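You operate a simulated robot arm through the tools that you are given. There is no shell and no other tool. Be economical: measure what you need, move in short steps, check, and stop when the job is done.

Carry out the task below with a simulated two-armed robot. There is one attempt and no reset: what you move stays moved.

JOB
Pick up the pale grey box marked "Y57" from the plywood board on rack 30 with one hand, pass it to the other hand and put it on the top of the carpeted bench. Set down upright: pale grey box.

It is judged by the outcome, as a careful person would: the job done as asked, and still so three seconds after it is handed in. It fails if anything else is knocked over, pushed out of place, dropped, spilled or broken.

ROBOT AND FRAMES
Two 7-joint arms with two-finger parallel grippers on one trunk, on a base that drives. Base frame: it is fixed to the floor where the robot stands at the start and does not move with it; the origin is under the middle of the robot, x ahead of it, y to its left, z up. Readings come in mm, degrees, newtons and seconds.
The left shoulder is at the start at [50, 187, 1010], the right one opposite. With the tool pointing down near the work surface each hand reaches from about 100 to 660 mm from the robot's upright axis, wherever it stands, measured 20 degrees to its own side. Places, roughly: top of the carpeted bench [-1900, 2200, 800]. Payload 3.43 kg a hand.
Tool frame (each hand has its own): the origin (TCP) lies between the finger pads and is the grasp point; the fingertips stand 30 mm ahead of it; z points along the fingers, y is the line along which they close. Largest opening 94 mm; finger width 28, thickness 10; the body of the gripper, 50 by 96 mm, starts 55 mm behind the TCP.
Orientation is that of the tool frame in the base frame, as [roll, pitch, yaw] about the fixed x, y, z axes, in that order (R = Rz(yaw) Ry(pitch) Rx(roll)). With the fingers straight down and closing along the base's y, the tool's x points along the base's -x, its y along +y and its z along -z.

CONTROLS
- The arms move only by the tool play_rows. It takes "left_steps", "right_steps" or both (then of equal length, played together; a hand with none holds still); each is a list of rows, each a list of 7 numbers: the turn, a rotation vector about the base's x, y, z in units of 120 degrees (1.0 is 120 degrees), then the shift along the base's x, y, z in units of 500 mm (1.0 is 500 mm), then the finger opening in cm, from 0 to 9.4. In form: [[rx, ry, rz, tx, ty, tz, grip], ...]. A call has 1 to 12 rows; each row is the pose to reach, as a shift and turn from the pose commanded when the call began. A call with a number of a shift or a turn outside -1 to 1 is refused whole. A row lasts 0.2 s, in which the tool goes at most 50 mm and 8.6 degrees; a call with a longer step from one row to the next is refused whole, and so is a gripper value outside its range. Where a pose cannot be reached the arm comes as near as it can. A force on the tool above 40 N (or 10 N above the force at the start of the call, whichever is more), or a blocked arm, ends the call early, and 0.2 s more pass. The fingers move at their own pace (about 153 mm/s each) and stop on an object; they squeeze with about 35 N. The grip force told is the motor's: it shows also when the fingers shut on nothing. Time passes only in rows, and 0.2 s behind the last, so rows that repeat a pose let the fingers close. The reply holds the time, the measured pose of the TCP, the force on the tool along the base axes, the opening and the grip force, in the units named above and with some noise, with the torque about the TCP (base axes, N m) and any sound that the robot's microphone picked up.
- Cameras (640 x 400 px; columns grow to the right, rows downward): "scene" is now at [128.4, -39.4, 1155.2]; the picture's right is [-0.58, -0.81, 0.00], its down [-0.54, 0.39, -0.75] and it looks along [0.61, -0.44, -0.67] (base axes); focal length 281 px, centre (320, 200). "left" rides on the left gripper at [76, -14, -102] in its tool frame; the picture's right is [0.18, 0.98, 0.00], its down [-0.75, 0.14, -0.64] and it looks along [-0.63, 0.12, 0.77] (tool axes); focal length 243 px, centre (320, 200). "right" rides on the right gripper at [76, 14, -103] in its tool frame; the picture's right is [-0.18, 0.98, 0.00], its down [-0.75, -0.14, -0.64] and it looks along [-0.63, -0.12, 0.77] (tool axes); focal length 243 px, centre (320, 200). There is no depth. A picture from a camera that has moved, and an enlarged one, comes with that camera's place and axes in the base frame and with its lens. The place of the scene camera against the robot may be out by one fixed shift of up to 18 mm in any direction.
- get_image(camera): a new picture of that camera. It takes no simulated time.
- slide_trunk(by): slides the trunk up (or, below 0, down) by that many mm; the arms and the scene camera ride with it, the base frame stays. It gives what a move gives, with no picture.
- roll_base(legs): drives the robot by 1 to 6 legs, each [ahead, left, turn to the left] in mm, mm and degrees, along the robot's own axes; the way and the turn of a leg run together, so that a leg with both is an arc; at most 1500 mm and 180 degrees a leg. The arms and the cameras ride along, it lands a little off, and it stops where it bumps. It gives what a move gives.
- pan_tilt(pan, tilt): turns the head with the scene camera to pan (to the left, within 80 degrees either way) and tilt (down, from -29 to 69), counted from straight ahead of the robot. It gives what a move gives.
- inspect(camera, box): a new picture of the part [left, top, right, bottom] of that camera's present view, enlarged. It takes no simulated time.
- job_done(): hands the job in; it is judged then, once.

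Go step by step. Nothing tells you exact positions but the pictures and the camera data: compare them with the known pose of the tool, close in by small moves and look again before you grip or let go. The budget is 120 turns and 100 pictures, counting those below and the enlarged ones. Unless the task says otherwise, let go and move clear before handing in, and close with one line.

The tools are called after ">>>" as name(argument=value, ...) on one line, values as JSON. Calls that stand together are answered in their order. play_rows: Moves the arms, as the interface text tells. Its arguments: {"type":"object","properties":{"left_steps":{"type":"array","items":{"type":"array","items":{"type":"number"}}},"right_steps":{"type":"array","items":{"type":"array","items":{"type":"number"}}}},"required":[]} The other tools are called the same way: slide_trunk (by) slides the trunk up or down; roll_base (legs) drives the base; pan_tilt (pan, tilt) turns the head that bears the scene camera; get_image (camera) takes a picture; inspect (camera, box) takes an enlarged picture of a part of a camera's view; job_done () hands the job in.

At the start:

```text
t: 0.0
left_eef_pos: [341.0, -5.2, 956.4]
left_tcp_rot: [-180.0, 0.0, 180.0]
left_wrist_force: [0.3, -0.1, 0.3]
left_moment: [0.0, 0.0, 0.03]
left_finger_gap: 93.8
left_finger_force: 0.0
right_eef_pos: [286.0, -354.5, 930.2]
right_tcp_rot: [-180.0, 0.0, 179.9]
right_wrist_force: [0.5, 0.4, -0.9]
right_moment: [0.0, 0.01, 0.01]
right_finger_gap: 93.9
right_finger_force: 0.2
trunk travel left (down, up): [-225.0, 207.0]
robot x, y, heading: [1.4, 1.5, 0.3]
head pan, tilt: [-35.7, 41.8]
```

scene: 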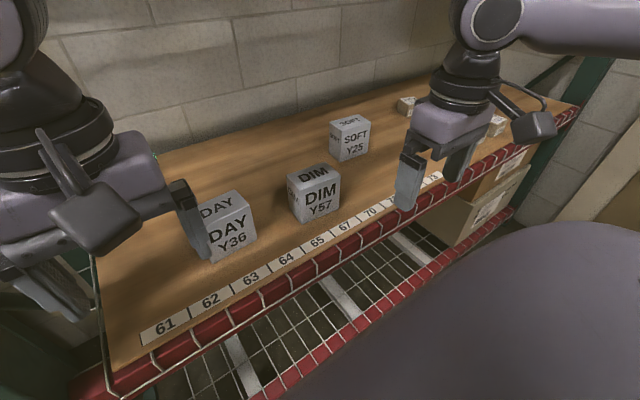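
right: 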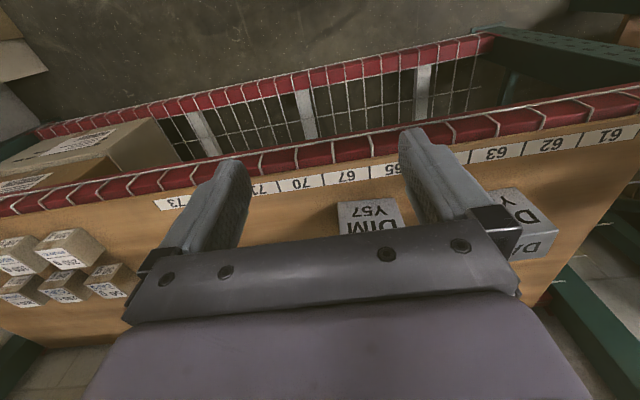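
left: 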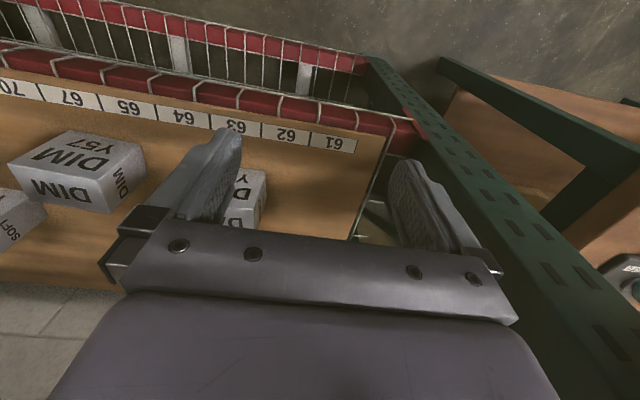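

The pale grey Y57 box stands on the board at roughly [535, -300, 750] (base frame), with the board at z ≈ 707. I'll zoom in to measure its corners.

>>> inspect(camera="scene", box=[270, 145, 370, 235])

>>> inspect(camera="left", box=[0, 110, 160, 230])

```text
4.44 times, centred on (320, 190) of scene
camera zoom: at [128.4, -39.4, 1155.2], right [-0.58, -0.81, 0.0], down [-0.54, 0.39, -0.75], along [0.61, -0.44, -0.67], focal length 1248 px, centre (320, 244)
```

zoom: 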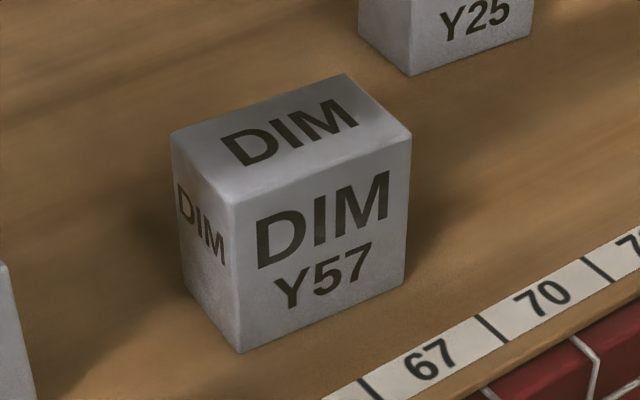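

```text
3.33 times, centred on (80, 170) of left
camera zoom: at [264.6, -17.3, 1059.3], right [-0.18, 0.98, 0.0], down [0.75, 0.14, 0.64], along [0.63, 0.12, -0.77], focal length 809 px, centre (1120, 300)
```

zoom: 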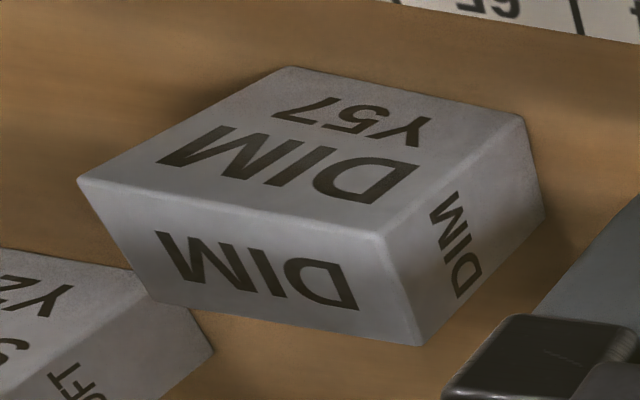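

The box is about 50 (x) × 87 (y) × 88 (z) mm. Its top centre is near [501, -292, 820] and it is turned about -5°. I'll turn the right hand so it closes along the 50 mm side and bring it above the box.

>>> play_rows(right_steps=[[0, 0, 0.064, 0.039, 0.01, 0.0, 9.4], [0, 0, 0.128, 0.078, 0.02, 0, 9.4], [0, 0, 0.193, 0.117, 0.03, 0, 9.4], [0, 0, 0.257, 0.156, 0.04, 0, 9.4], [0, 0, 0.322, 0.195, 0.05, 0, 9.4], [0, 0, 0.386, 0.234, 0.06, 0, 9.4], [0, 0, 0.451, 0.272, 0.07, 0, 9.4], [0, 0, 0.515, 0.311, 0.08, 0, 9.4], [0, 0, 0.58, 0.35, 0.09, 0, 9.4], [0, 0, 0.644, 0.389, 0.1, 0, 9.4], [0, 0, 0.708, 0.428, 0.109, 0, 9.4], [0, 0, 0.708, 0.428, 0.109, 0, 9.4]])

>>> get_image(camera="right")

>>> get_image(camera="scene")

>>> get_image(camera="left")

```text
t: 2.6
left_eef_pos: [341.4, -4.4, 956.2]
left_tcp_rot: [180.0, 0.2, -179.9]
left_wrist_force: [0.0, -0.2, -0.4]
left_moment: [-0.01, -0.01, 0.03]
left_finger_gap: 94.0
left_finger_force: 0.1
right_eef_pos: [502.5, -298.4, 929.4]
right_tcp_rot: [180.0, 0.0, -95.0]
right_wrist_force: [1.5, 0.4, 0.6]
right_moment: [-0.01, 0.0, -0.02]
right_finger_gap: 93.7
right_finger_force: 0.1
trunk travel left (down, up): [-225.0, 207.0]
robot x, y, heading: [-3.9, 0.6, -0.0]
head pan, tilt: [-35.7, 41.8]
```

```text
94 pictures are left
camera right: at [480.8, -373.9, 1033.2], right [-0.96, 0.27, 0.0], down [0.21, 0.74, 0.64], along [0.17, 0.62, -0.77], focal length 243 px, centre (320, 200)
```

right: 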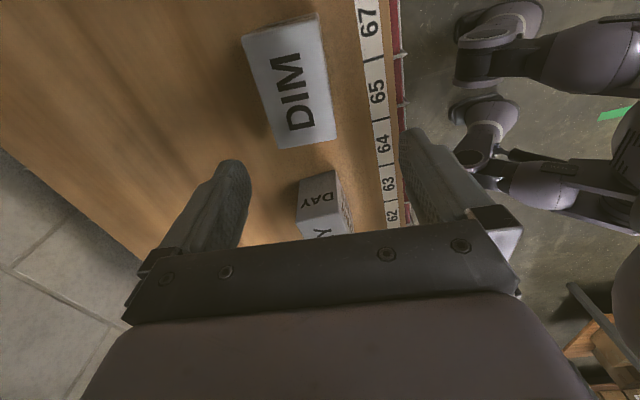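

```text
93 pictures are left
camera scene: at [128.4, -39.4, 1155.2], right [-0.58, -0.81, 0.0], down [-0.54, 0.39, -0.75], along [0.61, -0.44, -0.67], focal length 281 px, centre (320, 200)
```

scene: 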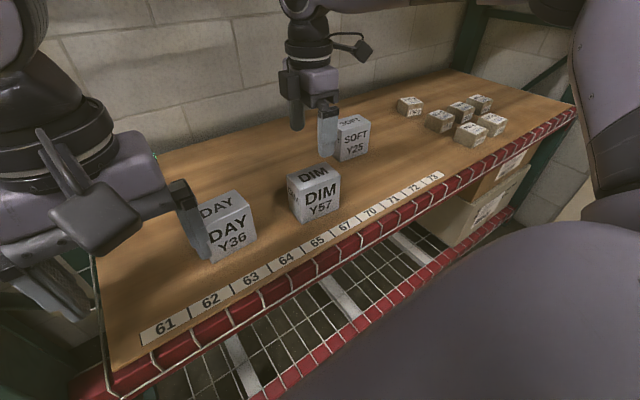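

```text
92 pictures are left
camera left: at [264.6, -17.2, 1059.3], right [-0.18, 0.98, 0.0], down [0.75, 0.14, 0.64], along [0.63, 0.12, -0.77], focal length 243 px, centre (320, 200)
```

left: 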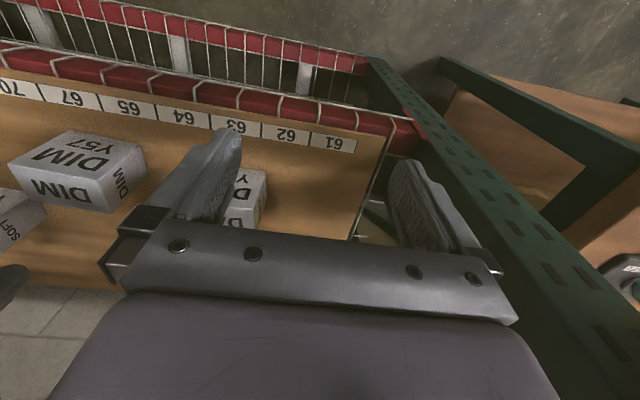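

The hand is above the box, but the right view puts the box slightly off my estimate. I'll zoom in and triangulate using the wrist cameras.

>>> inspect(camera="right", box=[220, 0, 380, 160])

>>> inspect(camera="left", box=[0, 110, 160, 230])

```text
2.50 times, centred on (300, 80) of right
camera zoom: at [480.8, -373.9, 1033.2], right [-0.96, 0.27, 0.0], down [0.21, 0.74, 0.64], along [0.17, 0.62, -0.77], focal length 606 px, centre (370, 500)
```

zoom: 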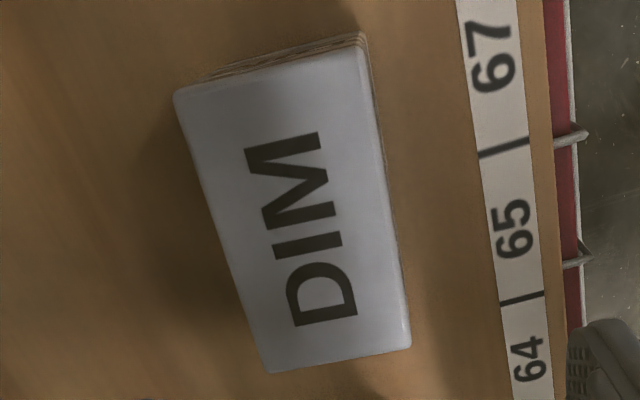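

```text
3.33 times, centred on (80, 170) of left
camera zoom: at [264.6, -17.2, 1059.3], right [-0.18, 0.98, 0.0], down [0.75, 0.14, 0.64], along [0.63, 0.12, -0.77], focal length 809 px, centre (1120, 300)
```

zoom: 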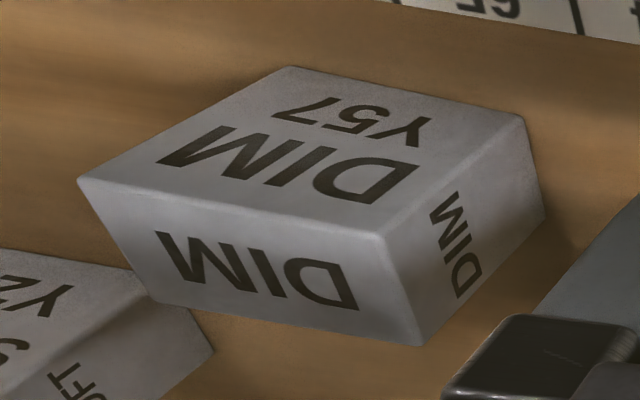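

Triangulating from the two wrist cameras gives a 60 × 100 × 100 mm box with its top centre at [520, -315, 803], yaw ≈ -4.3° and the board at 703. I'll shift above it, go part of the way down and check.

>>> play_rows(right_steps=[[0, 0, 0.006, 0.02, -0.025, 0, 9.4], [0, 0, 0.006, 0.035, -0.053, 0, 9.4], [0, 0, 0.006, 0.035, -0.053, -0.05, 9.4], [0, 0, 0.006, 0.035, -0.053, -0.1, 9.4], [0, 0, 0.006, 0.035, -0.053, -0.15, 9.4], [0, 0, 0.006, 0.035, -0.053, -0.15, 9.4]])

>>> get_image(camera="right")

>>> get_image(camera="scene")

```text
t: 4.0
left_eef_pos: [341.8, -3.9, 957.1]
left_tcp_rot: [180.0, 0.0, 179.9]
left_wrist_force: [0.7, 0.4, 0.5]
left_moment: [0.0, 0.03, -0.01]
left_finger_gap: 93.8
left_finger_force: 0.0
right_eef_pos: [519.7, -326.9, 854.2]
right_tcp_rot: [-180.0, 0.0, -94.4]
right_wrist_force: [-0.3, 0.1, -0.6]
right_moment: [0.0, 0.02, -0.03]
right_finger_gap: 93.7
right_finger_force: 0.0
trunk travel left (down, up): [-225.0, 207.0]
robot x, y, heading: [0.4, -3.0, 0.2]
head pan, tilt: [-35.7, 41.8]
```

```text
89 pictures are left
camera right: at [498.9, -402.3, 957.9], right [-0.97, 0.26, 0.0], down [0.2, 0.74, 0.64], along [0.17, 0.62, -0.77], focal length 243 px, centre (320, 200)
```

right: 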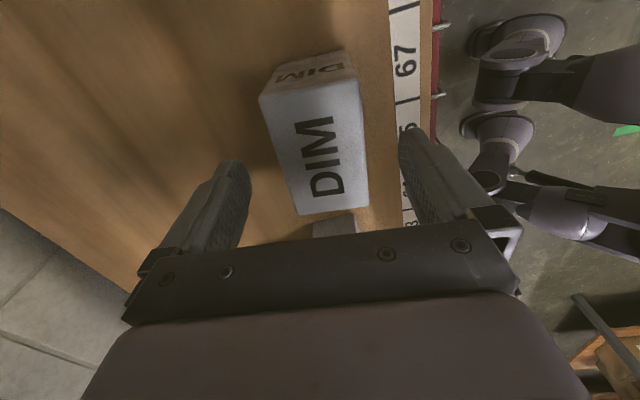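

```text
88 pictures are left
camera scene: at [128.4, -39.4, 1155.2], right [-0.58, -0.81, 0.0], down [-0.54, 0.39, -0.75], along [0.61, -0.44, -0.67], focal length 281 px, centre (320, 200)
```

scene: 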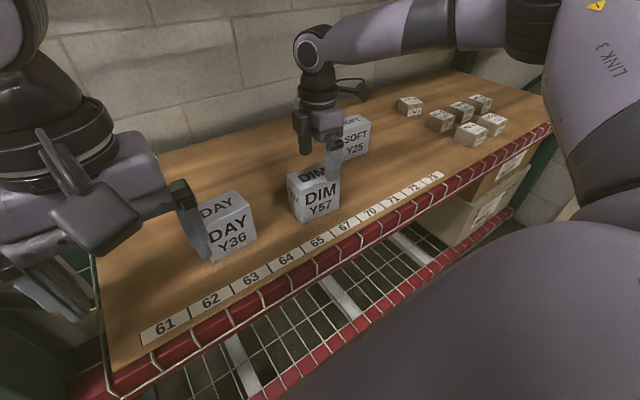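

The box is centred between the fingers. I'll go down to z ≈ 785 and close.

>>> play_rows(right_steps=[[0, 0, 0, 0, 0, -0.05, 9.4], [0, 0, 0, 0, 0, -0.1, 9.4], [0, 0, 0, 0, 0, -0.138, 9.4], [0, 0, 0, 0, 0, -0.138, 9.4], [0, 0, 0, 0, 0, -0.138, 5.0], [0, 0, 0, 0, 0, -0.138, 5.0], [0, 0, 0, 0, 0, -0.138, 5.0]])

>>> get_image(camera="scene")

```text
t: 5.6
left_eef_pos: [341.5, -4.9, 956.7]
left_tcp_rot: [-180.0, 0.0, -179.9]
left_wrist_force: [0.0, 0.7, 0.6]
left_moment: [0.0, 0.01, -0.03]
left_finger_gap: 93.9
left_finger_force: 0.0
right_eef_pos: [518.4, -327.2, 784.6]
right_tcp_rot: [180.0, 0.0, -94.3]
right_wrist_force: [1.3, 0.3, 0.3]
right_moment: [0.09, -0.05, -0.04]
right_finger_gap: 66.1
right_finger_force: 34.9
trunk travel left (down, up): [-225.0, 207.0]
robot x, y, heading: [0.6, -1.6, -0.1]
head pan, tilt: [-35.7, 41.8]
```

```text
87 pictures are left
camera scene: at [128.4, -39.4, 1155.2], right [-0.58, -0.81, 0.0], down [-0.54, 0.39, -0.75], along [0.61, -0.44, -0.67], focal length 281 px, centre (320, 200)
```

scene: 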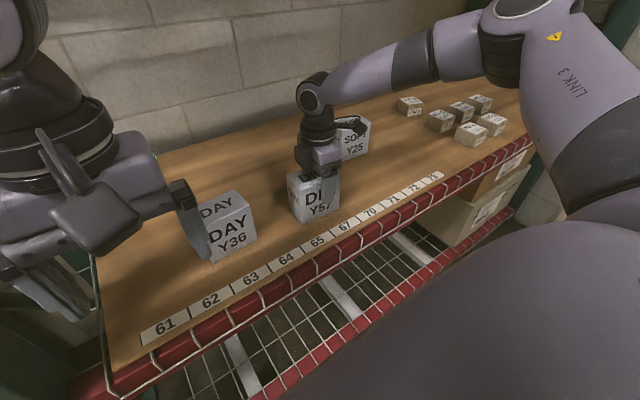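

The box is gripped at 66 mm. I'll lift it straight up and read its weight.

>>> play_rows(right_steps=[[0, 0, 0, 0, 0, 0.02, 5.0], [0, 0, 0, 0, 0, 0.06, 5.0], [0, 0, 0, 0, 0, 0.12, 5.0], [0, 0, 0, 0, 0, 0.18, 5.0], [0, 0, 0, 0, 0, 0.24, 5.0], [0, 0, 0, 0, 0, 0.3, 5.0], [0, 0, 0, 0, 0, 0.3, 5.0]])

>>> get_image(camera="scene")

>>> get_image(camera="right")

```text
t: 7.2
left_eef_pos: [342.5, -3.3, 957.2]
left_tcp_rot: [180.0, 0.0, -180.0]
left_wrist_force: [0.4, 0.5, -0.5]
left_moment: [0.02, 0.02, 0.0]
left_finger_gap: 94.0
left_finger_force: 0.1
right_eef_pos: [516.9, -326.4, 936.2]
right_tcp_rot: [179.9, -0.1, -94.4]
right_wrist_force: [-0.6, 0.2, -1.2]
right_moment: [-0.01, 0.04, 0.01]
right_finger_gap: 65.8
right_finger_force: 35.2
trunk travel left (down, up): [-225.0, 207.0]
robot x, y, heading: [0.6, 4.8, 0.1]
head pan, tilt: [-35.7, 41.8]
```

```text
86 pictures are left
camera scene: at [128.5, -39.5, 1155.2], right [-0.58, -0.81, 0.0], down [-0.54, 0.39, -0.75], along [0.61, -0.43, -0.67], focal length 281 px, centre (320, 200)
```

scene: 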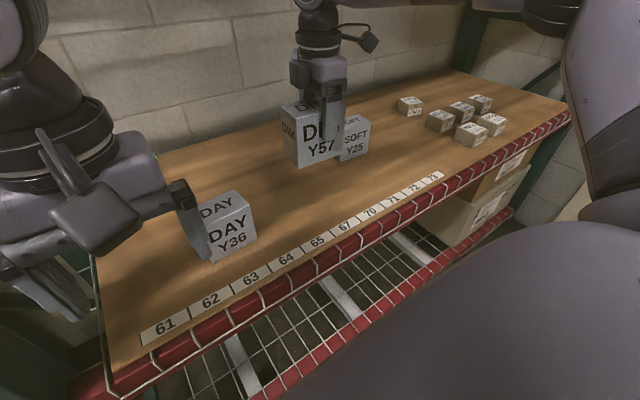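

```text
85 pictures are left
camera right: at [497.8, -402.8, 1039.3], right [-0.97, 0.26, 0.0], down [0.2, 0.74, 0.64], along [0.17, 0.62, -0.77], focal length 243 px, centre (320, 200)
```

right: 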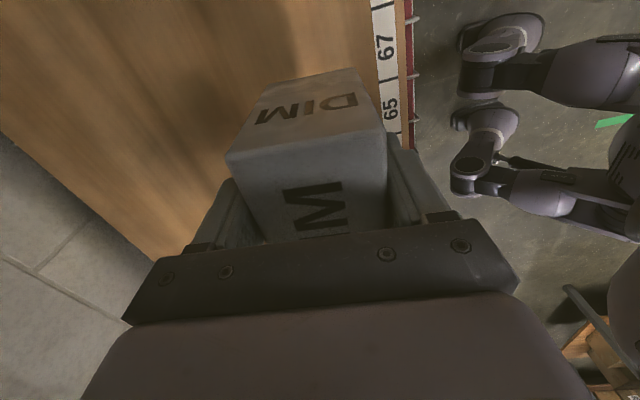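

The box is held, lifted clear and light. Before driving I'll look around to the left and right.

>>> pan_tilt(pan=80, tilt=20)

>>> get_image(camera="scene")

>>> pan_tilt(pan=30, tilt=30)

>>> get_image(camera="scene")

>>> pan_tilt(pan=-80, tilt=30)

>>> get_image(camera="scene")

```text
t: 9.2
left_eef_pos: [341.4, -4.9, 956.5]
left_tcp_rot: [-180.0, 0.0, 179.9]
left_wrist_force: [-0.5, -0.1, 0.2]
left_moment: [-0.02, -0.02, -0.01]
left_finger_gap: 94.2
left_finger_force: 0.2
right_eef_pos: [517.7, -327.3, 936.4]
right_tcp_rot: [-180.0, 0.0, -94.4]
right_wrist_force: [0.3, -0.8, -2.0]
right_moment: [0.01, 0.02, 0.02]
right_finger_gap: 66.0
right_finger_force: 34.8
trunk travel left (down, up): [-225.0, 207.0]
robot x, y, heading: [-0.2, -0.4, -0.2]
head pan, tilt: [80.0, 20.0]
```

```text
84 pictures are left
camera scene: at [76.7, 101.1, 1189.3], right [0.98, -0.17, 0.0], down [-0.06, -0.34, -0.94], along [0.16, 0.93, -0.34], focal length 281 px, centre (320, 200)
```

scene: 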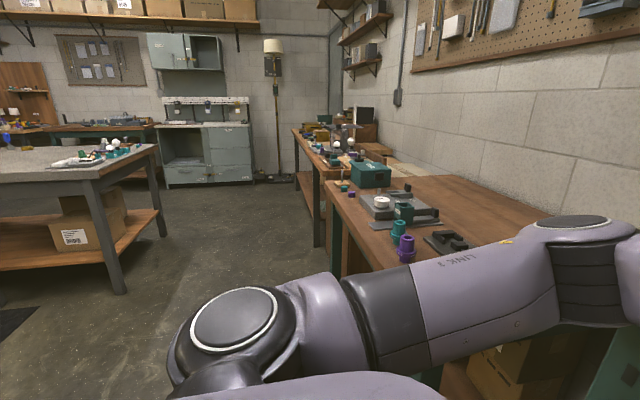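

```text
t: 10.3
left_eef_pos: [341.9, -4.4, 956.0]
left_tcp_rot: [179.9, -0.1, -180.0]
left_wrist_force: [-0.3, 0.1, -0.9]
left_moment: [0.0, -0.01, 0.02]
left_finger_gap: 94.0
left_finger_force: 0.1
right_eef_pos: [517.7, -326.6, 935.8]
right_tcp_rot: [-180.0, 0.0, -94.4]
right_wrist_force: [0.8, 0.0, -2.0]
right_moment: [-0.02, -0.01, 0.01]
right_finger_gap: 65.7
right_finger_force: 35.0
trunk travel left (down, up): [-225.0, 207.0]
robot x, y, heading: [2.8, 2.1, -0.1]
head pan, tilt: [30.0, 30.0]
```

```text
83 pictures are left
camera scene: at [138.8, 54.7, 1173.2], right [0.5, -0.87, 0.0], down [-0.43, -0.25, -0.87], along [0.75, 0.43, -0.5], focal length 281 px, centre (320, 200)
```

scene: 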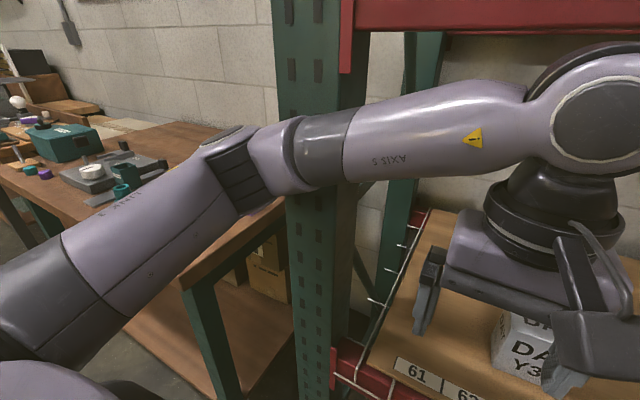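

```text
t: 12.2
left_eef_pos: [341.2, -3.9, 957.2]
left_tcp_rot: [-180.0, 0.0, 179.9]
left_wrist_force: [0.0, -0.4, -0.5]
left_moment: [0.04, 0.01, 0.01]
left_finger_gap: 94.2
left_finger_force: 0.0
right_eef_pos: [518.2, -327.6, 936.5]
right_tcp_rot: [180.0, -0.1, -94.4]
right_wrist_force: [-0.5, -0.7, -2.2]
right_moment: [-0.01, 0.02, 0.03]
right_finger_gap: 66.1
right_finger_force: 35.0
trunk travel left (down, up): [-225.0, 207.0]
robot x, y, heading: [-0.6, 0.1, 0.1]
head pan, tilt: [-80.0, 30.0]
```

```text
82 pictures are left
camera scene: at [76.3, -79.6, 1173.2], right [-0.98, -0.17, 0.0], down [-0.09, 0.49, -0.87], along [0.15, -0.85, -0.5], focal length 281 px, centre (320, 200)
```

scene: 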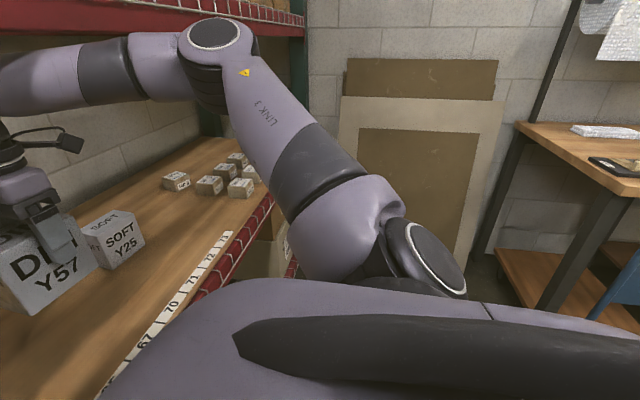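

The grey table at rear left should be the carpeted bench. I'll back straight out of the rack, with both hands high.

>>> roll_base(legs=[[-350, 0, 0]])

>>> pan_tilt(pan=-10, tilt=40)

>>> get_image(camera="scene")

```text
t: 14.5
left_eef_pos: [-7.6, -4.1, 955.7]
left_tcp_rot: [-180.0, 0.1, 179.7]
left_wrist_force: [-0.4, -0.7, 0.0]
left_moment: [-0.02, 0.03, 0.0]
left_finger_gap: 93.7
left_finger_force: 0.1
right_eef_pos: [166.6, -328.8, 935.9]
right_tcp_rot: [-180.0, 0.0, -94.7]
right_wrist_force: [-0.3, 0.2, -1.9]
right_moment: [-0.04, -0.04, -0.03]
right_finger_gap: 65.8
right_finger_force: 34.8
trunk travel left (down, up): [-225.0, 207.0]
robot x, y, heading: [-349.8, 3.4, -0.3]
head pan, tilt: [-80.0, 30.0]
```

```text
t: 15.9
left_eef_pos: [-8.3, -3.9, 956.4]
left_tcp_rot: [180.0, 0.0, 179.7]
left_wrist_force: [0.0, 0.7, 0.2]
left_moment: [-0.02, -0.02, 0.03]
left_finger_gap: 94.1
left_finger_force: 0.0
right_eef_pos: [166.7, -327.5, 936.0]
right_tcp_rot: [-180.0, 0.0, -94.7]
right_wrist_force: [0.3, 0.3, -2.0]
right_moment: [-0.02, 0.04, -0.03]
right_finger_gap: 65.9
right_finger_force: 35.1
trunk travel left (down, up): [-225.0, 207.0]
robot x, y, heading: [-351.3, -2.1, -0.4]
head pan, tilt: [-10.0, 40.0]
```

```text
81 pictures are left
camera scene: at [-205.0, -5.2, 1157.8], right [-0.18, -0.98, 0.0], down [-0.63, 0.12, -0.77], along [0.75, -0.14, -0.64], focal length 281 px, centre (320, 200)
```

scene: 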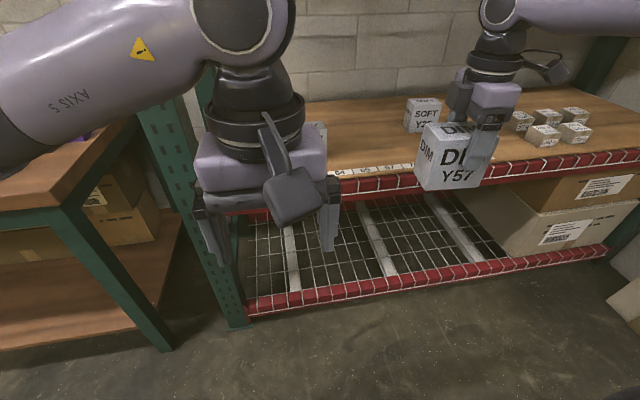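

The box is clear of the rack. For the pass, the left hand will come in pointing right and 30° down, closing on the same faces but below the right fingers. First I'll turn the left hand.

>>> play_rows(left_steps=[[-0.028, 0.028, 0.048, 0.013, 0.03, 0.0, 9.4], [-0.056, 0.056, 0.096, 0.026, 0.06, 0.0, 9.4], [-0.083, 0.083, 0.1445, 0.038, 0.09, 0.0, 9.4], [-0.111, 0.111, 0.193, 0.05, 0.12, 0.0, 9.4], [-0.139, 0.139, 0.241, 0.063, 0.15, 0.0, 9.4], [-0.167, 0.167, 0.289, 0.075, 0.18, 0.0, 9.4], [-0.1947, 0.1947, 0.3372, 0.088, 0.208, 0.0, 9.4], [-0.1947, 0.1947, 0.3372, 0.088, 0.208, 0.0, 9.4]])

>>> play_rows(left_steps=[[-0.028, 0.028, 0.048, 0.013, 0.0, 0.0, 9.4], [-0.056, 0.056, 0.096, 0.026, 0.0, 0.0, 9.4], [-0.083, 0.083, 0.1445, 0.038, 0.0, 0.0, 9.4], [-0.111, 0.111, 0.193, 0.05, 0.0, 0.0, 9.4], [-0.139, 0.139, 0.241, 0.063, 0.0, 0.0, 9.4], [-0.167, 0.167, 0.289, 0.075, 0.0, 0.0, 9.4], [-0.1947, 0.1947, 0.3372, 0.088, 0.0, 0.0, 9.4], [-0.1947, 0.1947, 0.3372, 0.088, 0.0, 0.0, 9.4]])

>>> get_image(camera="scene")

```text
t: 17.7
left_eef_pos: [36.2, 99.7, 957.5]
left_tcp_rot: [-165.3, -29.2, -142.3]
left_wrist_force: [-0.6, 0.2, 0.7]
left_moment: [-0.04, 0.01, 0.0]
left_finger_gap: 93.8
left_finger_force: 0.1
right_eef_pos: [167.9, -328.8, 935.9]
right_tcp_rot: [179.9, 0.0, -94.7]
right_wrist_force: [0.2, 0.4, -1.7]
right_moment: [0.0, 0.01, -0.01]
right_finger_gap: 66.0
right_finger_force: 35.2
trunk travel left (down, up): [-225.0, 207.0]
robot x, y, heading: [-351.5, 5.8, -0.2]
head pan, tilt: [-10.0, 40.0]
```

```text
t: 19.5
left_eef_pos: [79.8, 98.9, 958.1]
left_tcp_rot: [-179.6, -60.0, -90.4]
left_wrist_force: [0.0, 1.3, -1.0]
left_moment: [-0.01, 0.01, 0.03]
left_finger_gap: 94.1
left_finger_force: 0.1
right_eef_pos: [166.9, -328.2, 936.0]
right_tcp_rot: [-180.0, 0.1, -94.7]
right_wrist_force: [-0.1, -0.7, -1.5]
right_moment: [-0.04, 0.01, -0.01]
right_finger_gap: 65.7
right_finger_force: 35.1
trunk travel left (down, up): [-225.0, 207.0]
robot x, y, heading: [-347.3, -2.2, -0.4]
head pan, tilt: [-10.0, 40.0]
```

```text
80 pictures are left
camera scene: at [-205.0, -5.2, 1157.8], right [-0.18, -0.98, 0.0], down [-0.63, 0.11, -0.77], along [0.75, -0.14, -0.64], focal length 281 px, centre (320, 200)
```

scene: 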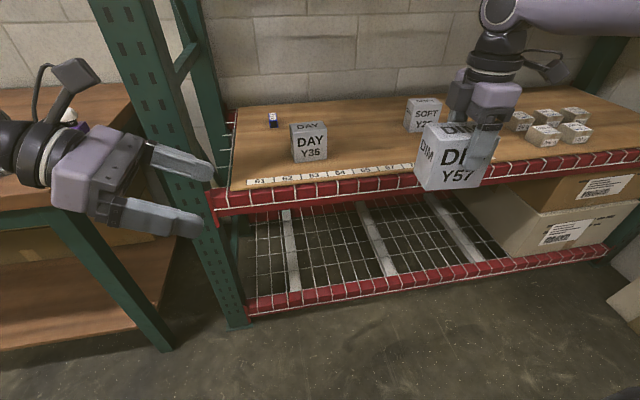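

The left hand is oriented as planned. Next I'll bring the box in front of the robot to meet it, squaring it up by 4.3°.

>>> play_rows(right_steps=[[0, 0, 0.006, -0.029, 0.072, 0, 5.0], [0, 0, 0.012, -0.058, 0.144, 0, 5.0], [0, 0, 0.018, -0.087, 0.216, 0, 5.0], [0, 0, 0.024, -0.116, 0.288, 0, 5.0], [0, 0, 0.03, -0.145, 0.36, 0, 5.0], [0, 0, 0.036, -0.174, 0.432, 0, 5.0], [0, 0, 0.036, -0.174, 0.432, 0, 5.0]])

>>> get_image(camera="scene")

>>> get_image(camera="left")

>>> get_image(camera="right")

```text
t: 21.1
left_eef_pos: [79.7, 98.8, 956.5]
left_tcp_rot: [-179.5, -59.9, -90.6]
left_wrist_force: [-0.2, 0.5, 0.1]
left_moment: [-0.02, -0.02, 0.06]
left_finger_gap: 93.9
left_finger_force: 0.1
right_eef_pos: [67.0, -140.3, 934.3]
right_tcp_rot: [-179.9, 0.1, -90.4]
right_wrist_force: [-0.1, -0.2, -0.5]
right_moment: [-0.02, -0.02, -0.02]
right_finger_gap: 66.0
right_finger_force: 34.8
right hand out of reach, approached as far as the arm can: row 5, 6, 7
trunk travel left (down, up): [-225.0, 207.0]
robot x, y, heading: [-351.2, -1.1, -0.4]
head pan, tilt: [-10.0, 40.0]
```

```text
79 pictures are left
camera scene: at [-205.2, -5.1, 1157.9], right [-0.18, -0.98, 0.0], down [-0.63, 0.11, -0.77], along [0.75, -0.14, -0.64], focal length 281 px, centre (320, 200)
```

scene: 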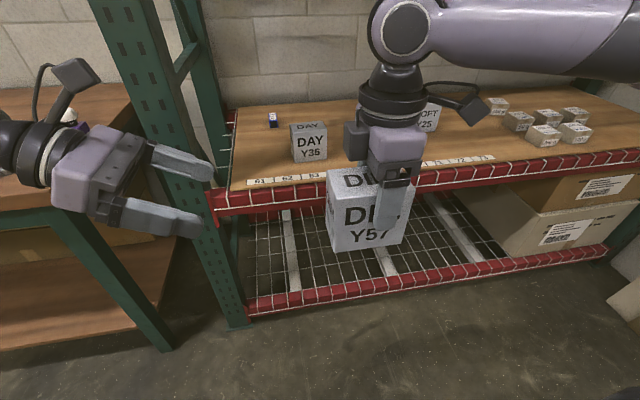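

```text
78 pictures are left
camera left: at [93.5, 150.7, 1074.4], right [-0.98, -0.09, 0.16], down [-0.14, 0.93, -0.33], along [-0.12, -0.35, -0.93], focal length 243 px, centre (320, 200)
```

left: 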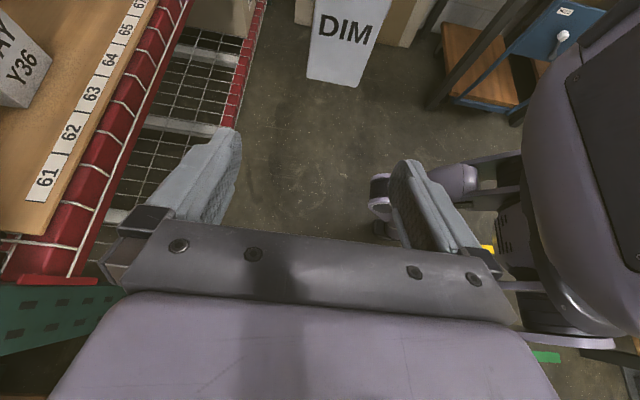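

```text
77 pictures are left
camera right: at [51.6, -216.9, 1037.0], right [-0.98, 0.19, 0.0], down [0.15, 0.75, 0.64], along [0.12, 0.63, -0.77], focal length 243 px, centre (320, 200)
```

right: 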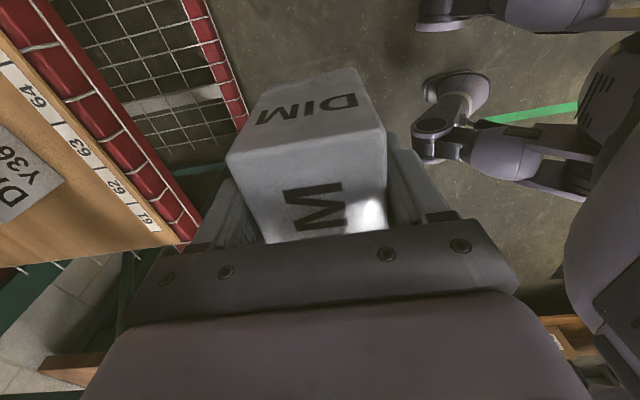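

The right hand reached its limit at y = -140, which is good enough. The box centre is now about [67, -128, 902]. I'll bring the left hand to a pre-grasp just short of it and check.

>>> play_rows(left_steps=[[0, 0, 0, -0.008, -0.09, -0.021, 9.4], [0, 0, 0, -0.016, -0.18, -0.042, 9.4], [0, 0, 0, -0.025, -0.272, -0.063, 9.4], [0, 0, 0, -0.025, -0.272, -0.063, 9.4]])

>>> get_image(camera="scene")

>>> get_image(camera="left")

```text
t: 22.1
left_eef_pos: [67.9, -34.0, 924.7]
left_tcp_rot: [-179.6, -60.1, -90.6]
left_wrist_force: [1.2, -0.2, -0.2]
left_moment: [-0.01, -0.04, -0.02]
left_finger_gap: 93.9
left_finger_force: 0.1
right_eef_pos: [67.2, -140.4, 933.3]
right_tcp_rot: [-179.9, 0.2, -90.4]
right_wrist_force: [-0.2, -0.3, -2.0]
right_moment: [-0.05, 0.01, -0.01]
right_finger_gap: 65.9
right_finger_force: 34.9
trunk travel left (down, up): [-225.0, 207.0]
robot x, y, heading: [-350.8, -1.5, -0.4]
head pan, tilt: [-10.0, 40.0]
```

```text
76 pictures are left
camera scene: at [-205.0, -5.2, 1157.8], right [-0.18, -0.98, 0.0], down [-0.63, 0.11, -0.77], along [0.75, -0.14, -0.64], focal length 281 px, centre (320, 200)
```

scene: 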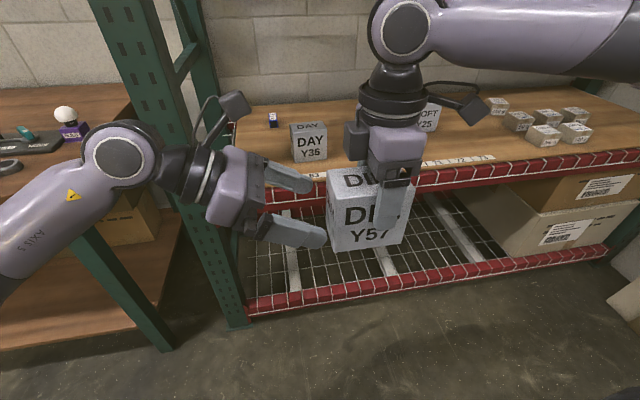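

```text
75 pictures are left
camera left: at [81.6, 17.0, 1042.1], right [-0.98, -0.09, 0.16], down [-0.14, 0.93, -0.33], along [-0.11, -0.35, -0.93], focal length 243 px, centre (320, 200)
```

left: 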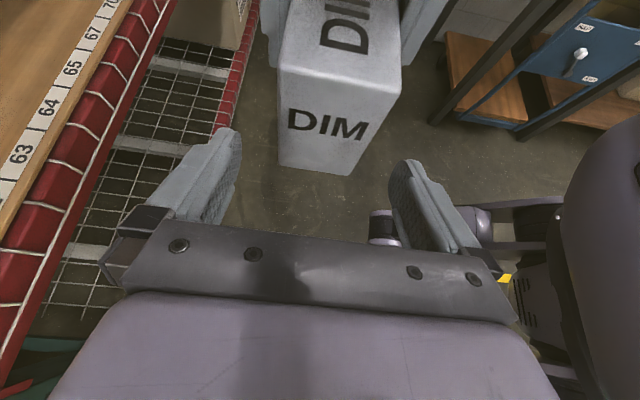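

The alignment looks right. I'll advance along the tool axis to about [67, -98, 890], below the right fingertips.

>>> play_rows(left_steps=[[0, 0, 0, -0.001, -0.043, -0.023, 9.4], [0, 0, 0, -0.002, -0.086, -0.046, 9.4], [0, 0, 0, -0.002, -0.128, -0.069, 9.4], [0, 0, 0, -0.002, -0.128, -0.069, 9.4]])

>>> get_image(camera="scene")

>>> get_image(camera="left")

```text
t: 23.1
left_eef_pos: [65.2, -100.8, 892.4]
left_tcp_rot: [-179.7, -60.0, -90.5]
left_wrist_force: [-0.6, -0.2, 0.4]
left_moment: [-0.01, -0.01, -0.01]
left_finger_gap: 94.2
left_finger_force: 0.1
right_eef_pos: [65.8, -139.2, 933.8]
right_tcp_rot: [-180.0, 0.1, -90.4]
right_wrist_force: [-1.1, -0.3, -1.4]
right_moment: [-0.01, -0.01, -0.03]
right_finger_gap: 65.8
right_finger_force: 35.1
trunk travel left (down, up): [-225.0, 207.0]
robot x, y, heading: [-349.3, 1.1, -0.2]
head pan, tilt: [-10.0, 40.0]
```

```text
74 pictures are left
camera scene: at [-205.0, -5.2, 1157.8], right [-0.18, -0.98, 0.0], down [-0.63, 0.11, -0.77], along [0.75, -0.14, -0.64], focal length 281 px, centre (320, 200)
```

scene: 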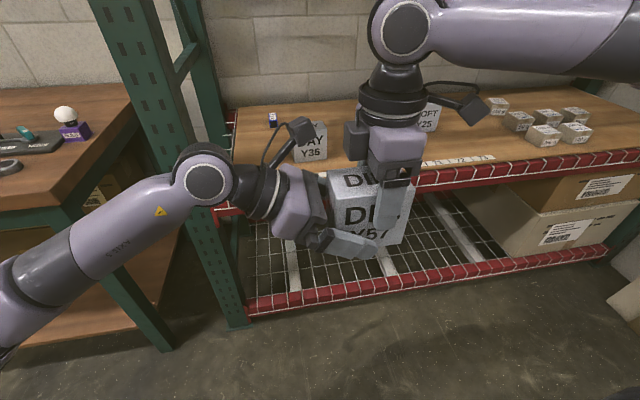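

```text
73 pictures are left
camera left: at [79.5, -49.2, 1009.7], right [-0.98, -0.09, 0.16], down [-0.14, 0.93, -0.33], along [-0.12, -0.35, -0.93], focal length 243 px, centre (320, 200)
```

left: 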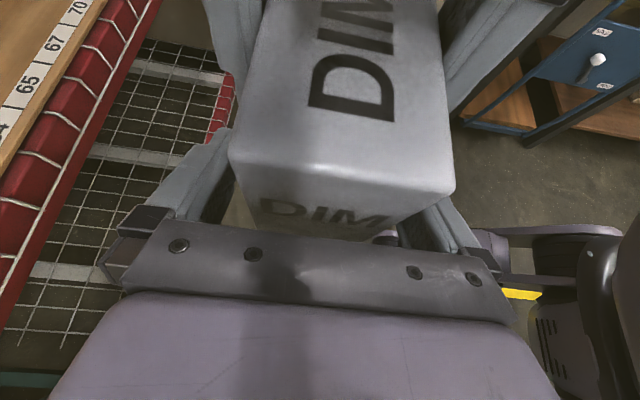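

The left fingers straddle the lower part of the box, clear of the right ones. I'll close the left hand.

>>> play_rows(left_steps=[[0, 0, 0, 0, 0, 0, 8.0], [0, 0, 0, 0, 0, 0, 5.0], [0, 0, 0, 0, 0, 0, 5.0], [0, 0, 0, 0, 0, 0, 5.0]])

>>> get_image(camera="scene")

```text
t: 24.1
left_eef_pos: [65.8, -101.6, 892.8]
left_tcp_rot: [-179.6, -60.0, -90.5]
left_wrist_force: [2.7, -3.0, 0.3]
left_moment: [0.1, 0.1, -0.16]
left_finger_gap: 66.0
left_finger_force: 35.0
right_eef_pos: [66.5, -140.6, 933.1]
right_tcp_rot: [180.0, 0.1, -90.3]
right_wrist_force: [-2.7, 1.7, -1.9]
right_moment: [0.0, 0.05, 0.25]
right_finger_gap: 65.6
right_finger_force: 35.3
trunk travel left (down, up): [-225.0, 207.0]
robot x, y, heading: [-348.3, 2.5, -0.5]
head pan, tilt: [-10.0, 40.0]
```

```text
72 pictures are left
camera scene: at [-205.1, -5.1, 1157.8], right [-0.18, -0.98, 0.0], down [-0.63, 0.11, -0.77], along [0.75, -0.14, -0.64], focal length 281 px, centre (320, 200)
```

scene: 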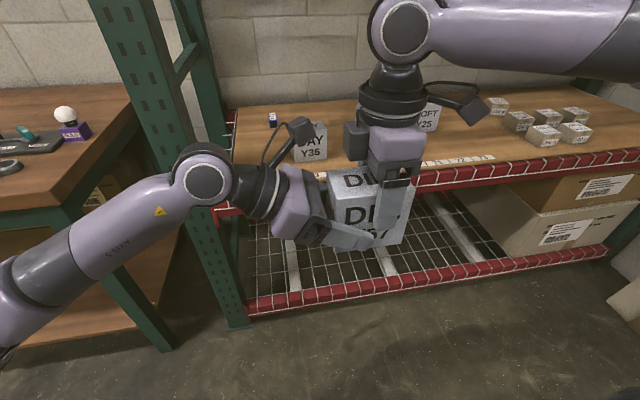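

Both hands hold the box. I'll open the right hand and see how its pose responds to a small shift away before withdrawing.

>>> play_rows(right_steps=[[0, 0, 0, 0, 0, 0, 7.5], [0, 0, 0, 0, 0, 0, 9.4], [0, 0, 0, 0, 0, 0, 9.4]])

>>> play_rows(right_steps=[[0, 0, 0, 0, -0.02, 0, 9.4], [0, 0, 0, 0, -0.04, 0, 9.4], [0, 0, 0, 0, -0.04, 0, 9.4]])

>>> get_image(camera="right")

```text
t: 24.9
left_eef_pos: [65.8, -100.9, 891.9]
left_tcp_rot: [-179.6, -60.0, -90.6]
left_wrist_force: [0.5, -0.4, 0.7]
left_moment: [0.06, -0.01, -0.01]
left_finger_gap: 66.0
left_finger_force: 35.0
right_eef_pos: [66.2, -140.7, 933.0]
right_tcp_rot: [-179.9, 0.2, -90.4]
right_wrist_force: [0.6, -0.5, -0.7]
right_moment: [0.01, -0.01, 0.0]
right_finger_gap: 94.2
right_finger_force: 0.0
trunk travel left (down, up): [-225.0, 207.0]
robot x, y, heading: [-350.0, -0.2, -0.2]
head pan, tilt: [-10.0, 40.0]
```

```text
t: 25.7
left_eef_pos: [66.1, -100.7, 890.8]
left_tcp_rot: [-179.6, -59.9, -90.5]
left_wrist_force: [0.1, 0.8, 0.5]
left_moment: [0.03, 0.0, -0.03]
left_finger_gap: 66.0
left_finger_force: 35.3
right_eef_pos: [66.5, -160.5, 935.1]
right_tcp_rot: [-180.0, 0.0, -90.4]
right_wrist_force: [-0.2, -0.3, -0.7]
right_moment: [-0.01, -0.02, 0.0]
right_finger_gap: 94.1
right_finger_force: 0.1
trunk travel left (down, up): [-225.0, 207.0]
robot x, y, heading: [-346.3, 4.3, -0.4]
head pan, tilt: [-10.0, 40.0]
```

```text
71 pictures are left
camera right: at [51.7, -237.2, 1037.0], right [-0.98, 0.19, 0.0], down [0.15, 0.75, 0.64], along [0.12, 0.63, -0.77], focal length 243 px, centre (320, 200)
```

right: 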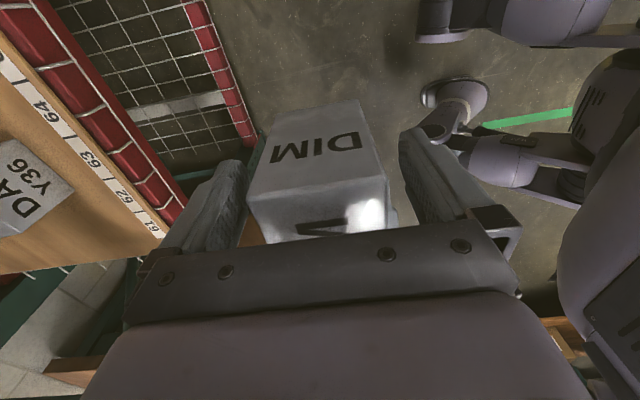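

The right hand is free and follows relative to its actual pose. I'll withdraw it upward, then off to its own side.

>>> play_rows(right_steps=[[0, 0, 0, 0, 0, 0.08, 9.4], [0, 0, 0, 0, 0, 0.16, 9.4], [0, 0, 0, 0, 0, 0.22, 9.4], [0, 0, 0, 0, -0.09, 0.22, 9.4], [0, 0, 0, 0, -0.18, 0.22, 9.4], [0, 0, 0, -0.04, -0.26, 0.18, 9.4], [0, 0, 0, -0.1, -0.32, 0.14, 9.4], [0, 0, 0, -0.16, -0.38, 0.1, 9.4], [0, 0, 0, -0.2, -0.42, 0.06, 9.4], [0, 0, 0, -0.2, -0.42, 0.06, 9.4]])

>>> get_image(camera="scene")

>>> get_image(camera="left")

```text
t: 27.9
left_eef_pos: [66.9, -100.5, 893.4]
left_tcp_rot: [-179.6, -60.0, -90.5]
left_wrist_force: [-0.1, 0.6, -0.1]
left_moment: [0.04, 0.03, 0.03]
left_finger_gap: 65.9
left_finger_force: 35.3
right_eef_pos: [-36.0, -370.9, 963.3]
right_tcp_rot: [-179.9, 0.0, -90.2]
right_wrist_force: [-0.6, -0.3, -0.3]
right_moment: [0.01, 0.0, 0.03]
right_finger_gap: 93.9
right_finger_force: 0.2
right hand out of reach, approached as far as the arm can: row 3
trunk travel left (down, up): [-225.0, 207.0]
robot x, y, heading: [-349.8, 0.2, 0.0]
head pan, tilt: [-10.0, 40.0]
```

```text
70 pictures are left
camera scene: at [-205.1, -5.2, 1157.8], right [-0.18, -0.98, 0.0], down [-0.63, 0.11, -0.77], along [0.75, -0.14, -0.64], focal length 281 px, centre (320, 200)
```

scene: 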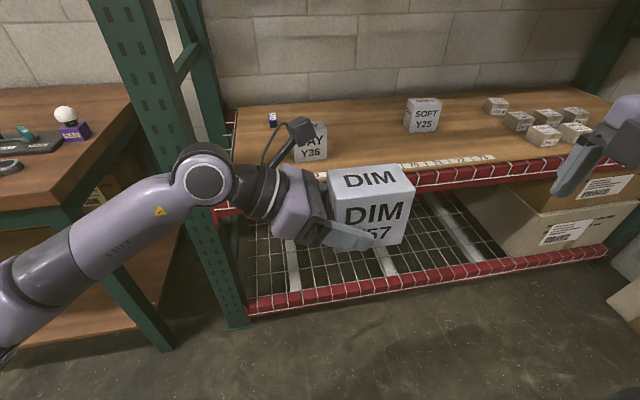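

```text
69 pictures are left
camera left: at [79.5, -48.9, 1009.9], right [-0.98, -0.09, 0.16], down [-0.14, 0.93, -0.33], along [-0.12, -0.35, -0.93], focal length 243 px, centre (320, 200)
```

left: 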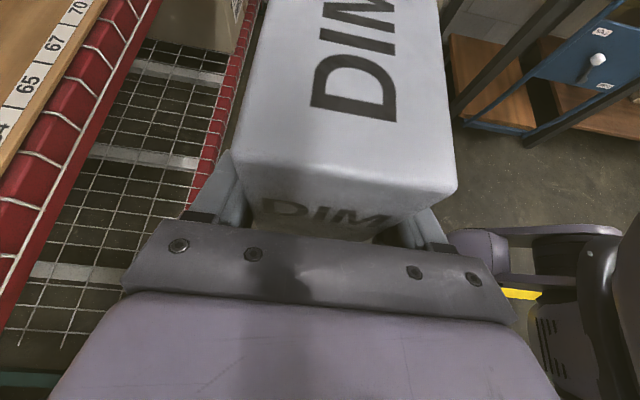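

The pass is done and the left hand holds the box upright. I'll turn left in place and look towards the bench.

>>> roll_base(legs=[[0, 0, 90]])

>>> pan_tilt(pan=0, tilt=20)

>>> get_image(camera="scene")

>>> pan_tilt(pan=60, tilt=20)

>>> get_image(camera="scene")

```text
t: 32.1
left_eef_pos: [-241.8, 415.1, 891.5]
left_tcp_rot: [-179.7, -60.0, -1.2]
left_wrist_force: [-0.1, 0.2, 0.2]
left_moment: [0.03, 0.03, -0.02]
left_finger_gap: 65.9
left_finger_force: 34.7
right_eef_pos: [25.7, 310.4, 962.7]
right_tcp_rot: [-179.9, -0.1, -1.1]
right_wrist_force: [0.1, -0.3, -0.3]
right_moment: [0.0, 0.02, 0.0]
right_finger_gap: 93.7
right_finger_force: 0.0
trunk travel left (down, up): [-225.0, 207.0]
robot x, y, heading: [-349.6, -1.5, 88.9]
head pan, tilt: [-10.0, 40.0]
```

```text
t: 32.9
left_eef_pos: [-242.3, 415.2, 892.4]
left_tcp_rot: [-179.6, -60.0, -1.2]
left_wrist_force: [0.3, -0.1, 0.7]
left_moment: [0.03, 0.03, 0.0]
left_finger_gap: 65.9
left_finger_force: 35.0
right_eef_pos: [24.7, 310.0, 963.3]
right_tcp_rot: [-180.0, 0.0, -1.1]
right_wrist_force: [-0.3, -0.1, 1.0]
right_moment: [-0.02, 0.01, 0.01]
right_finger_gap: 94.3
right_finger_force: 0.0
trunk travel left (down, up): [-225.0, 207.0]
robot x, y, heading: [-350.0, -0.6, 88.7]
head pan, tilt: [0.0, 20.0]
```

```text
68 pictures are left
camera scene: at [-344.6, 161.9, 1189.2], right [1.0, -0.02, 0.0], down [-0.01, -0.34, -0.94], along [0.02, 0.94, -0.34], focal length 281 px, centre (320, 200)
```

scene: 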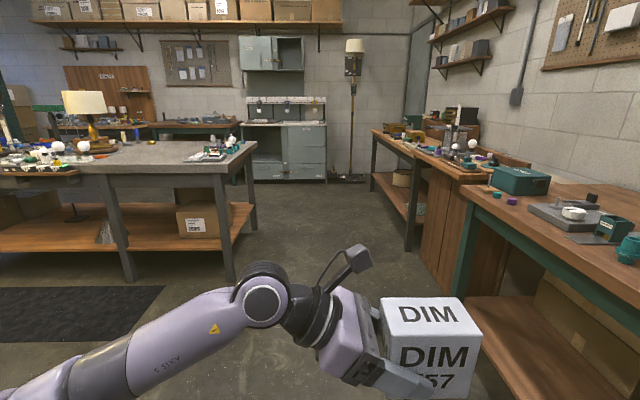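

```text
t: 34.2
left_eef_pos: [-243.5, 415.4, 892.3]
left_tcp_rot: [-179.6, -60.0, -1.2]
left_wrist_force: [0.7, -0.1, -0.3]
left_moment: [-0.02, 0.04, 0.01]
left_finger_gap: 66.0
left_finger_force: 35.0
right_eef_pos: [26.1, 309.1, 962.9]
right_tcp_rot: [180.0, 0.0, -1.1]
right_wrist_force: [0.0, -0.3, -0.7]
right_moment: [0.03, -0.02, 0.01]
right_finger_gap: 94.0
right_finger_force: 0.0
trunk travel left (down, up): [-225.0, 207.0]
robot x, y, heading: [-349.0, -3.7, 89.0]
head pan, tilt: [60.0, 20.0]
```

```text
67 pictures are left
camera scene: at [-426.0, 116.8, 1189.3], right [0.52, 0.86, 0.0], down [0.29, -0.18, -0.94], along [-0.81, 0.48, -0.34], focal length 281 px, centre (320, 200)
```

scene: 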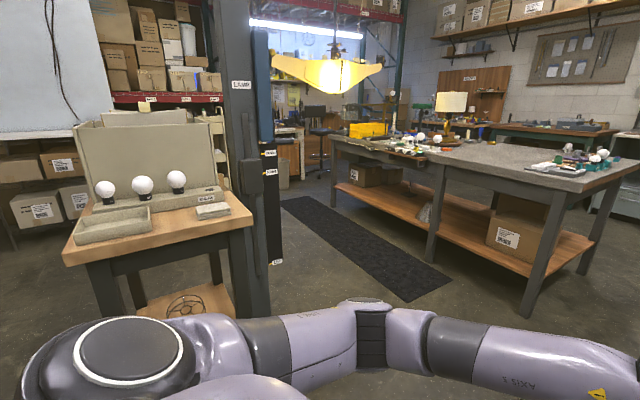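

The bench front edge is near y ≈ 1680–1750 and its right end near x ≈ -890. There's a clear stretch of top around x ≈ -1200. I'll drive round through open floor and stop short of it.

>>> roll_base(legs=[[0, 200, 1], [1000, 0, 0], [0, 750, 0]])

>>> pan_tilt(pan=0, tilt=35)

>>> get_image(camera="scene")

```text
t: 48.1
left_eef_pos: [-1230.5, 1410.8, 891.6]
left_tcp_rot: [-179.6, -60.0, 1.4]
left_wrist_force: [0.3, -0.5, -0.3]
left_moment: [0.0, 0.07, 0.0]
left_finger_gap: 65.9
left_finger_force: 35.2
right_eef_pos: [-957.6, 1316.9, 962.4]
right_tcp_rot: [-180.0, 0.0, 1.5]
right_wrist_force: [-0.7, 0.6, -0.2]
right_moment: [-0.02, -0.01, 0.01]
right_finger_gap: 94.2
right_finger_force: 0.1
trunk travel left (down, up): [-225.0, 207.0]
robot x, y, heading: [-1317.2, 988.9, 91.6]
head pan, tilt: [60.0, 20.0]
```

```text
t: 49.4
left_eef_pos: [-1231.7, 1410.0, 891.9]
left_tcp_rot: [-179.5, -59.9, 1.3]
left_wrist_force: [-0.8, -0.2, 0.4]
left_moment: [-0.01, 0.06, 0.04]
left_finger_gap: 65.9
left_finger_force: 35.0
right_eef_pos: [-957.8, 1315.8, 963.3]
right_tcp_rot: [-179.9, -0.1, 1.4]
right_wrist_force: [-0.6, 0.2, 0.0]
right_moment: [0.02, 0.01, 0.02]
right_finger_gap: 94.1
right_finger_force: 0.0
trunk travel left (down, up): [-225.0, 207.0]
robot x, y, heading: [-1319.3, 991.6, 91.6]
head pan, tilt: [0.0, 35.0]
```

```text
66 pictures are left
camera scene: at [-1320.7, 1147.6, 1165.4], right [1.0, 0.03, 0.0], down [0.02, -0.57, -0.82], along [-0.02, 0.82, -0.57], focal length 281 px, centre (320, 200)
```

scene: 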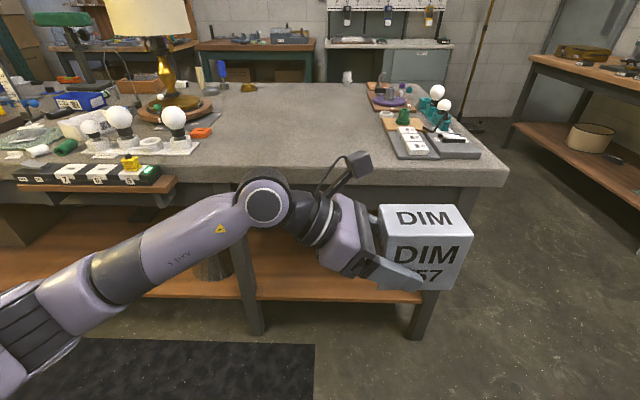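

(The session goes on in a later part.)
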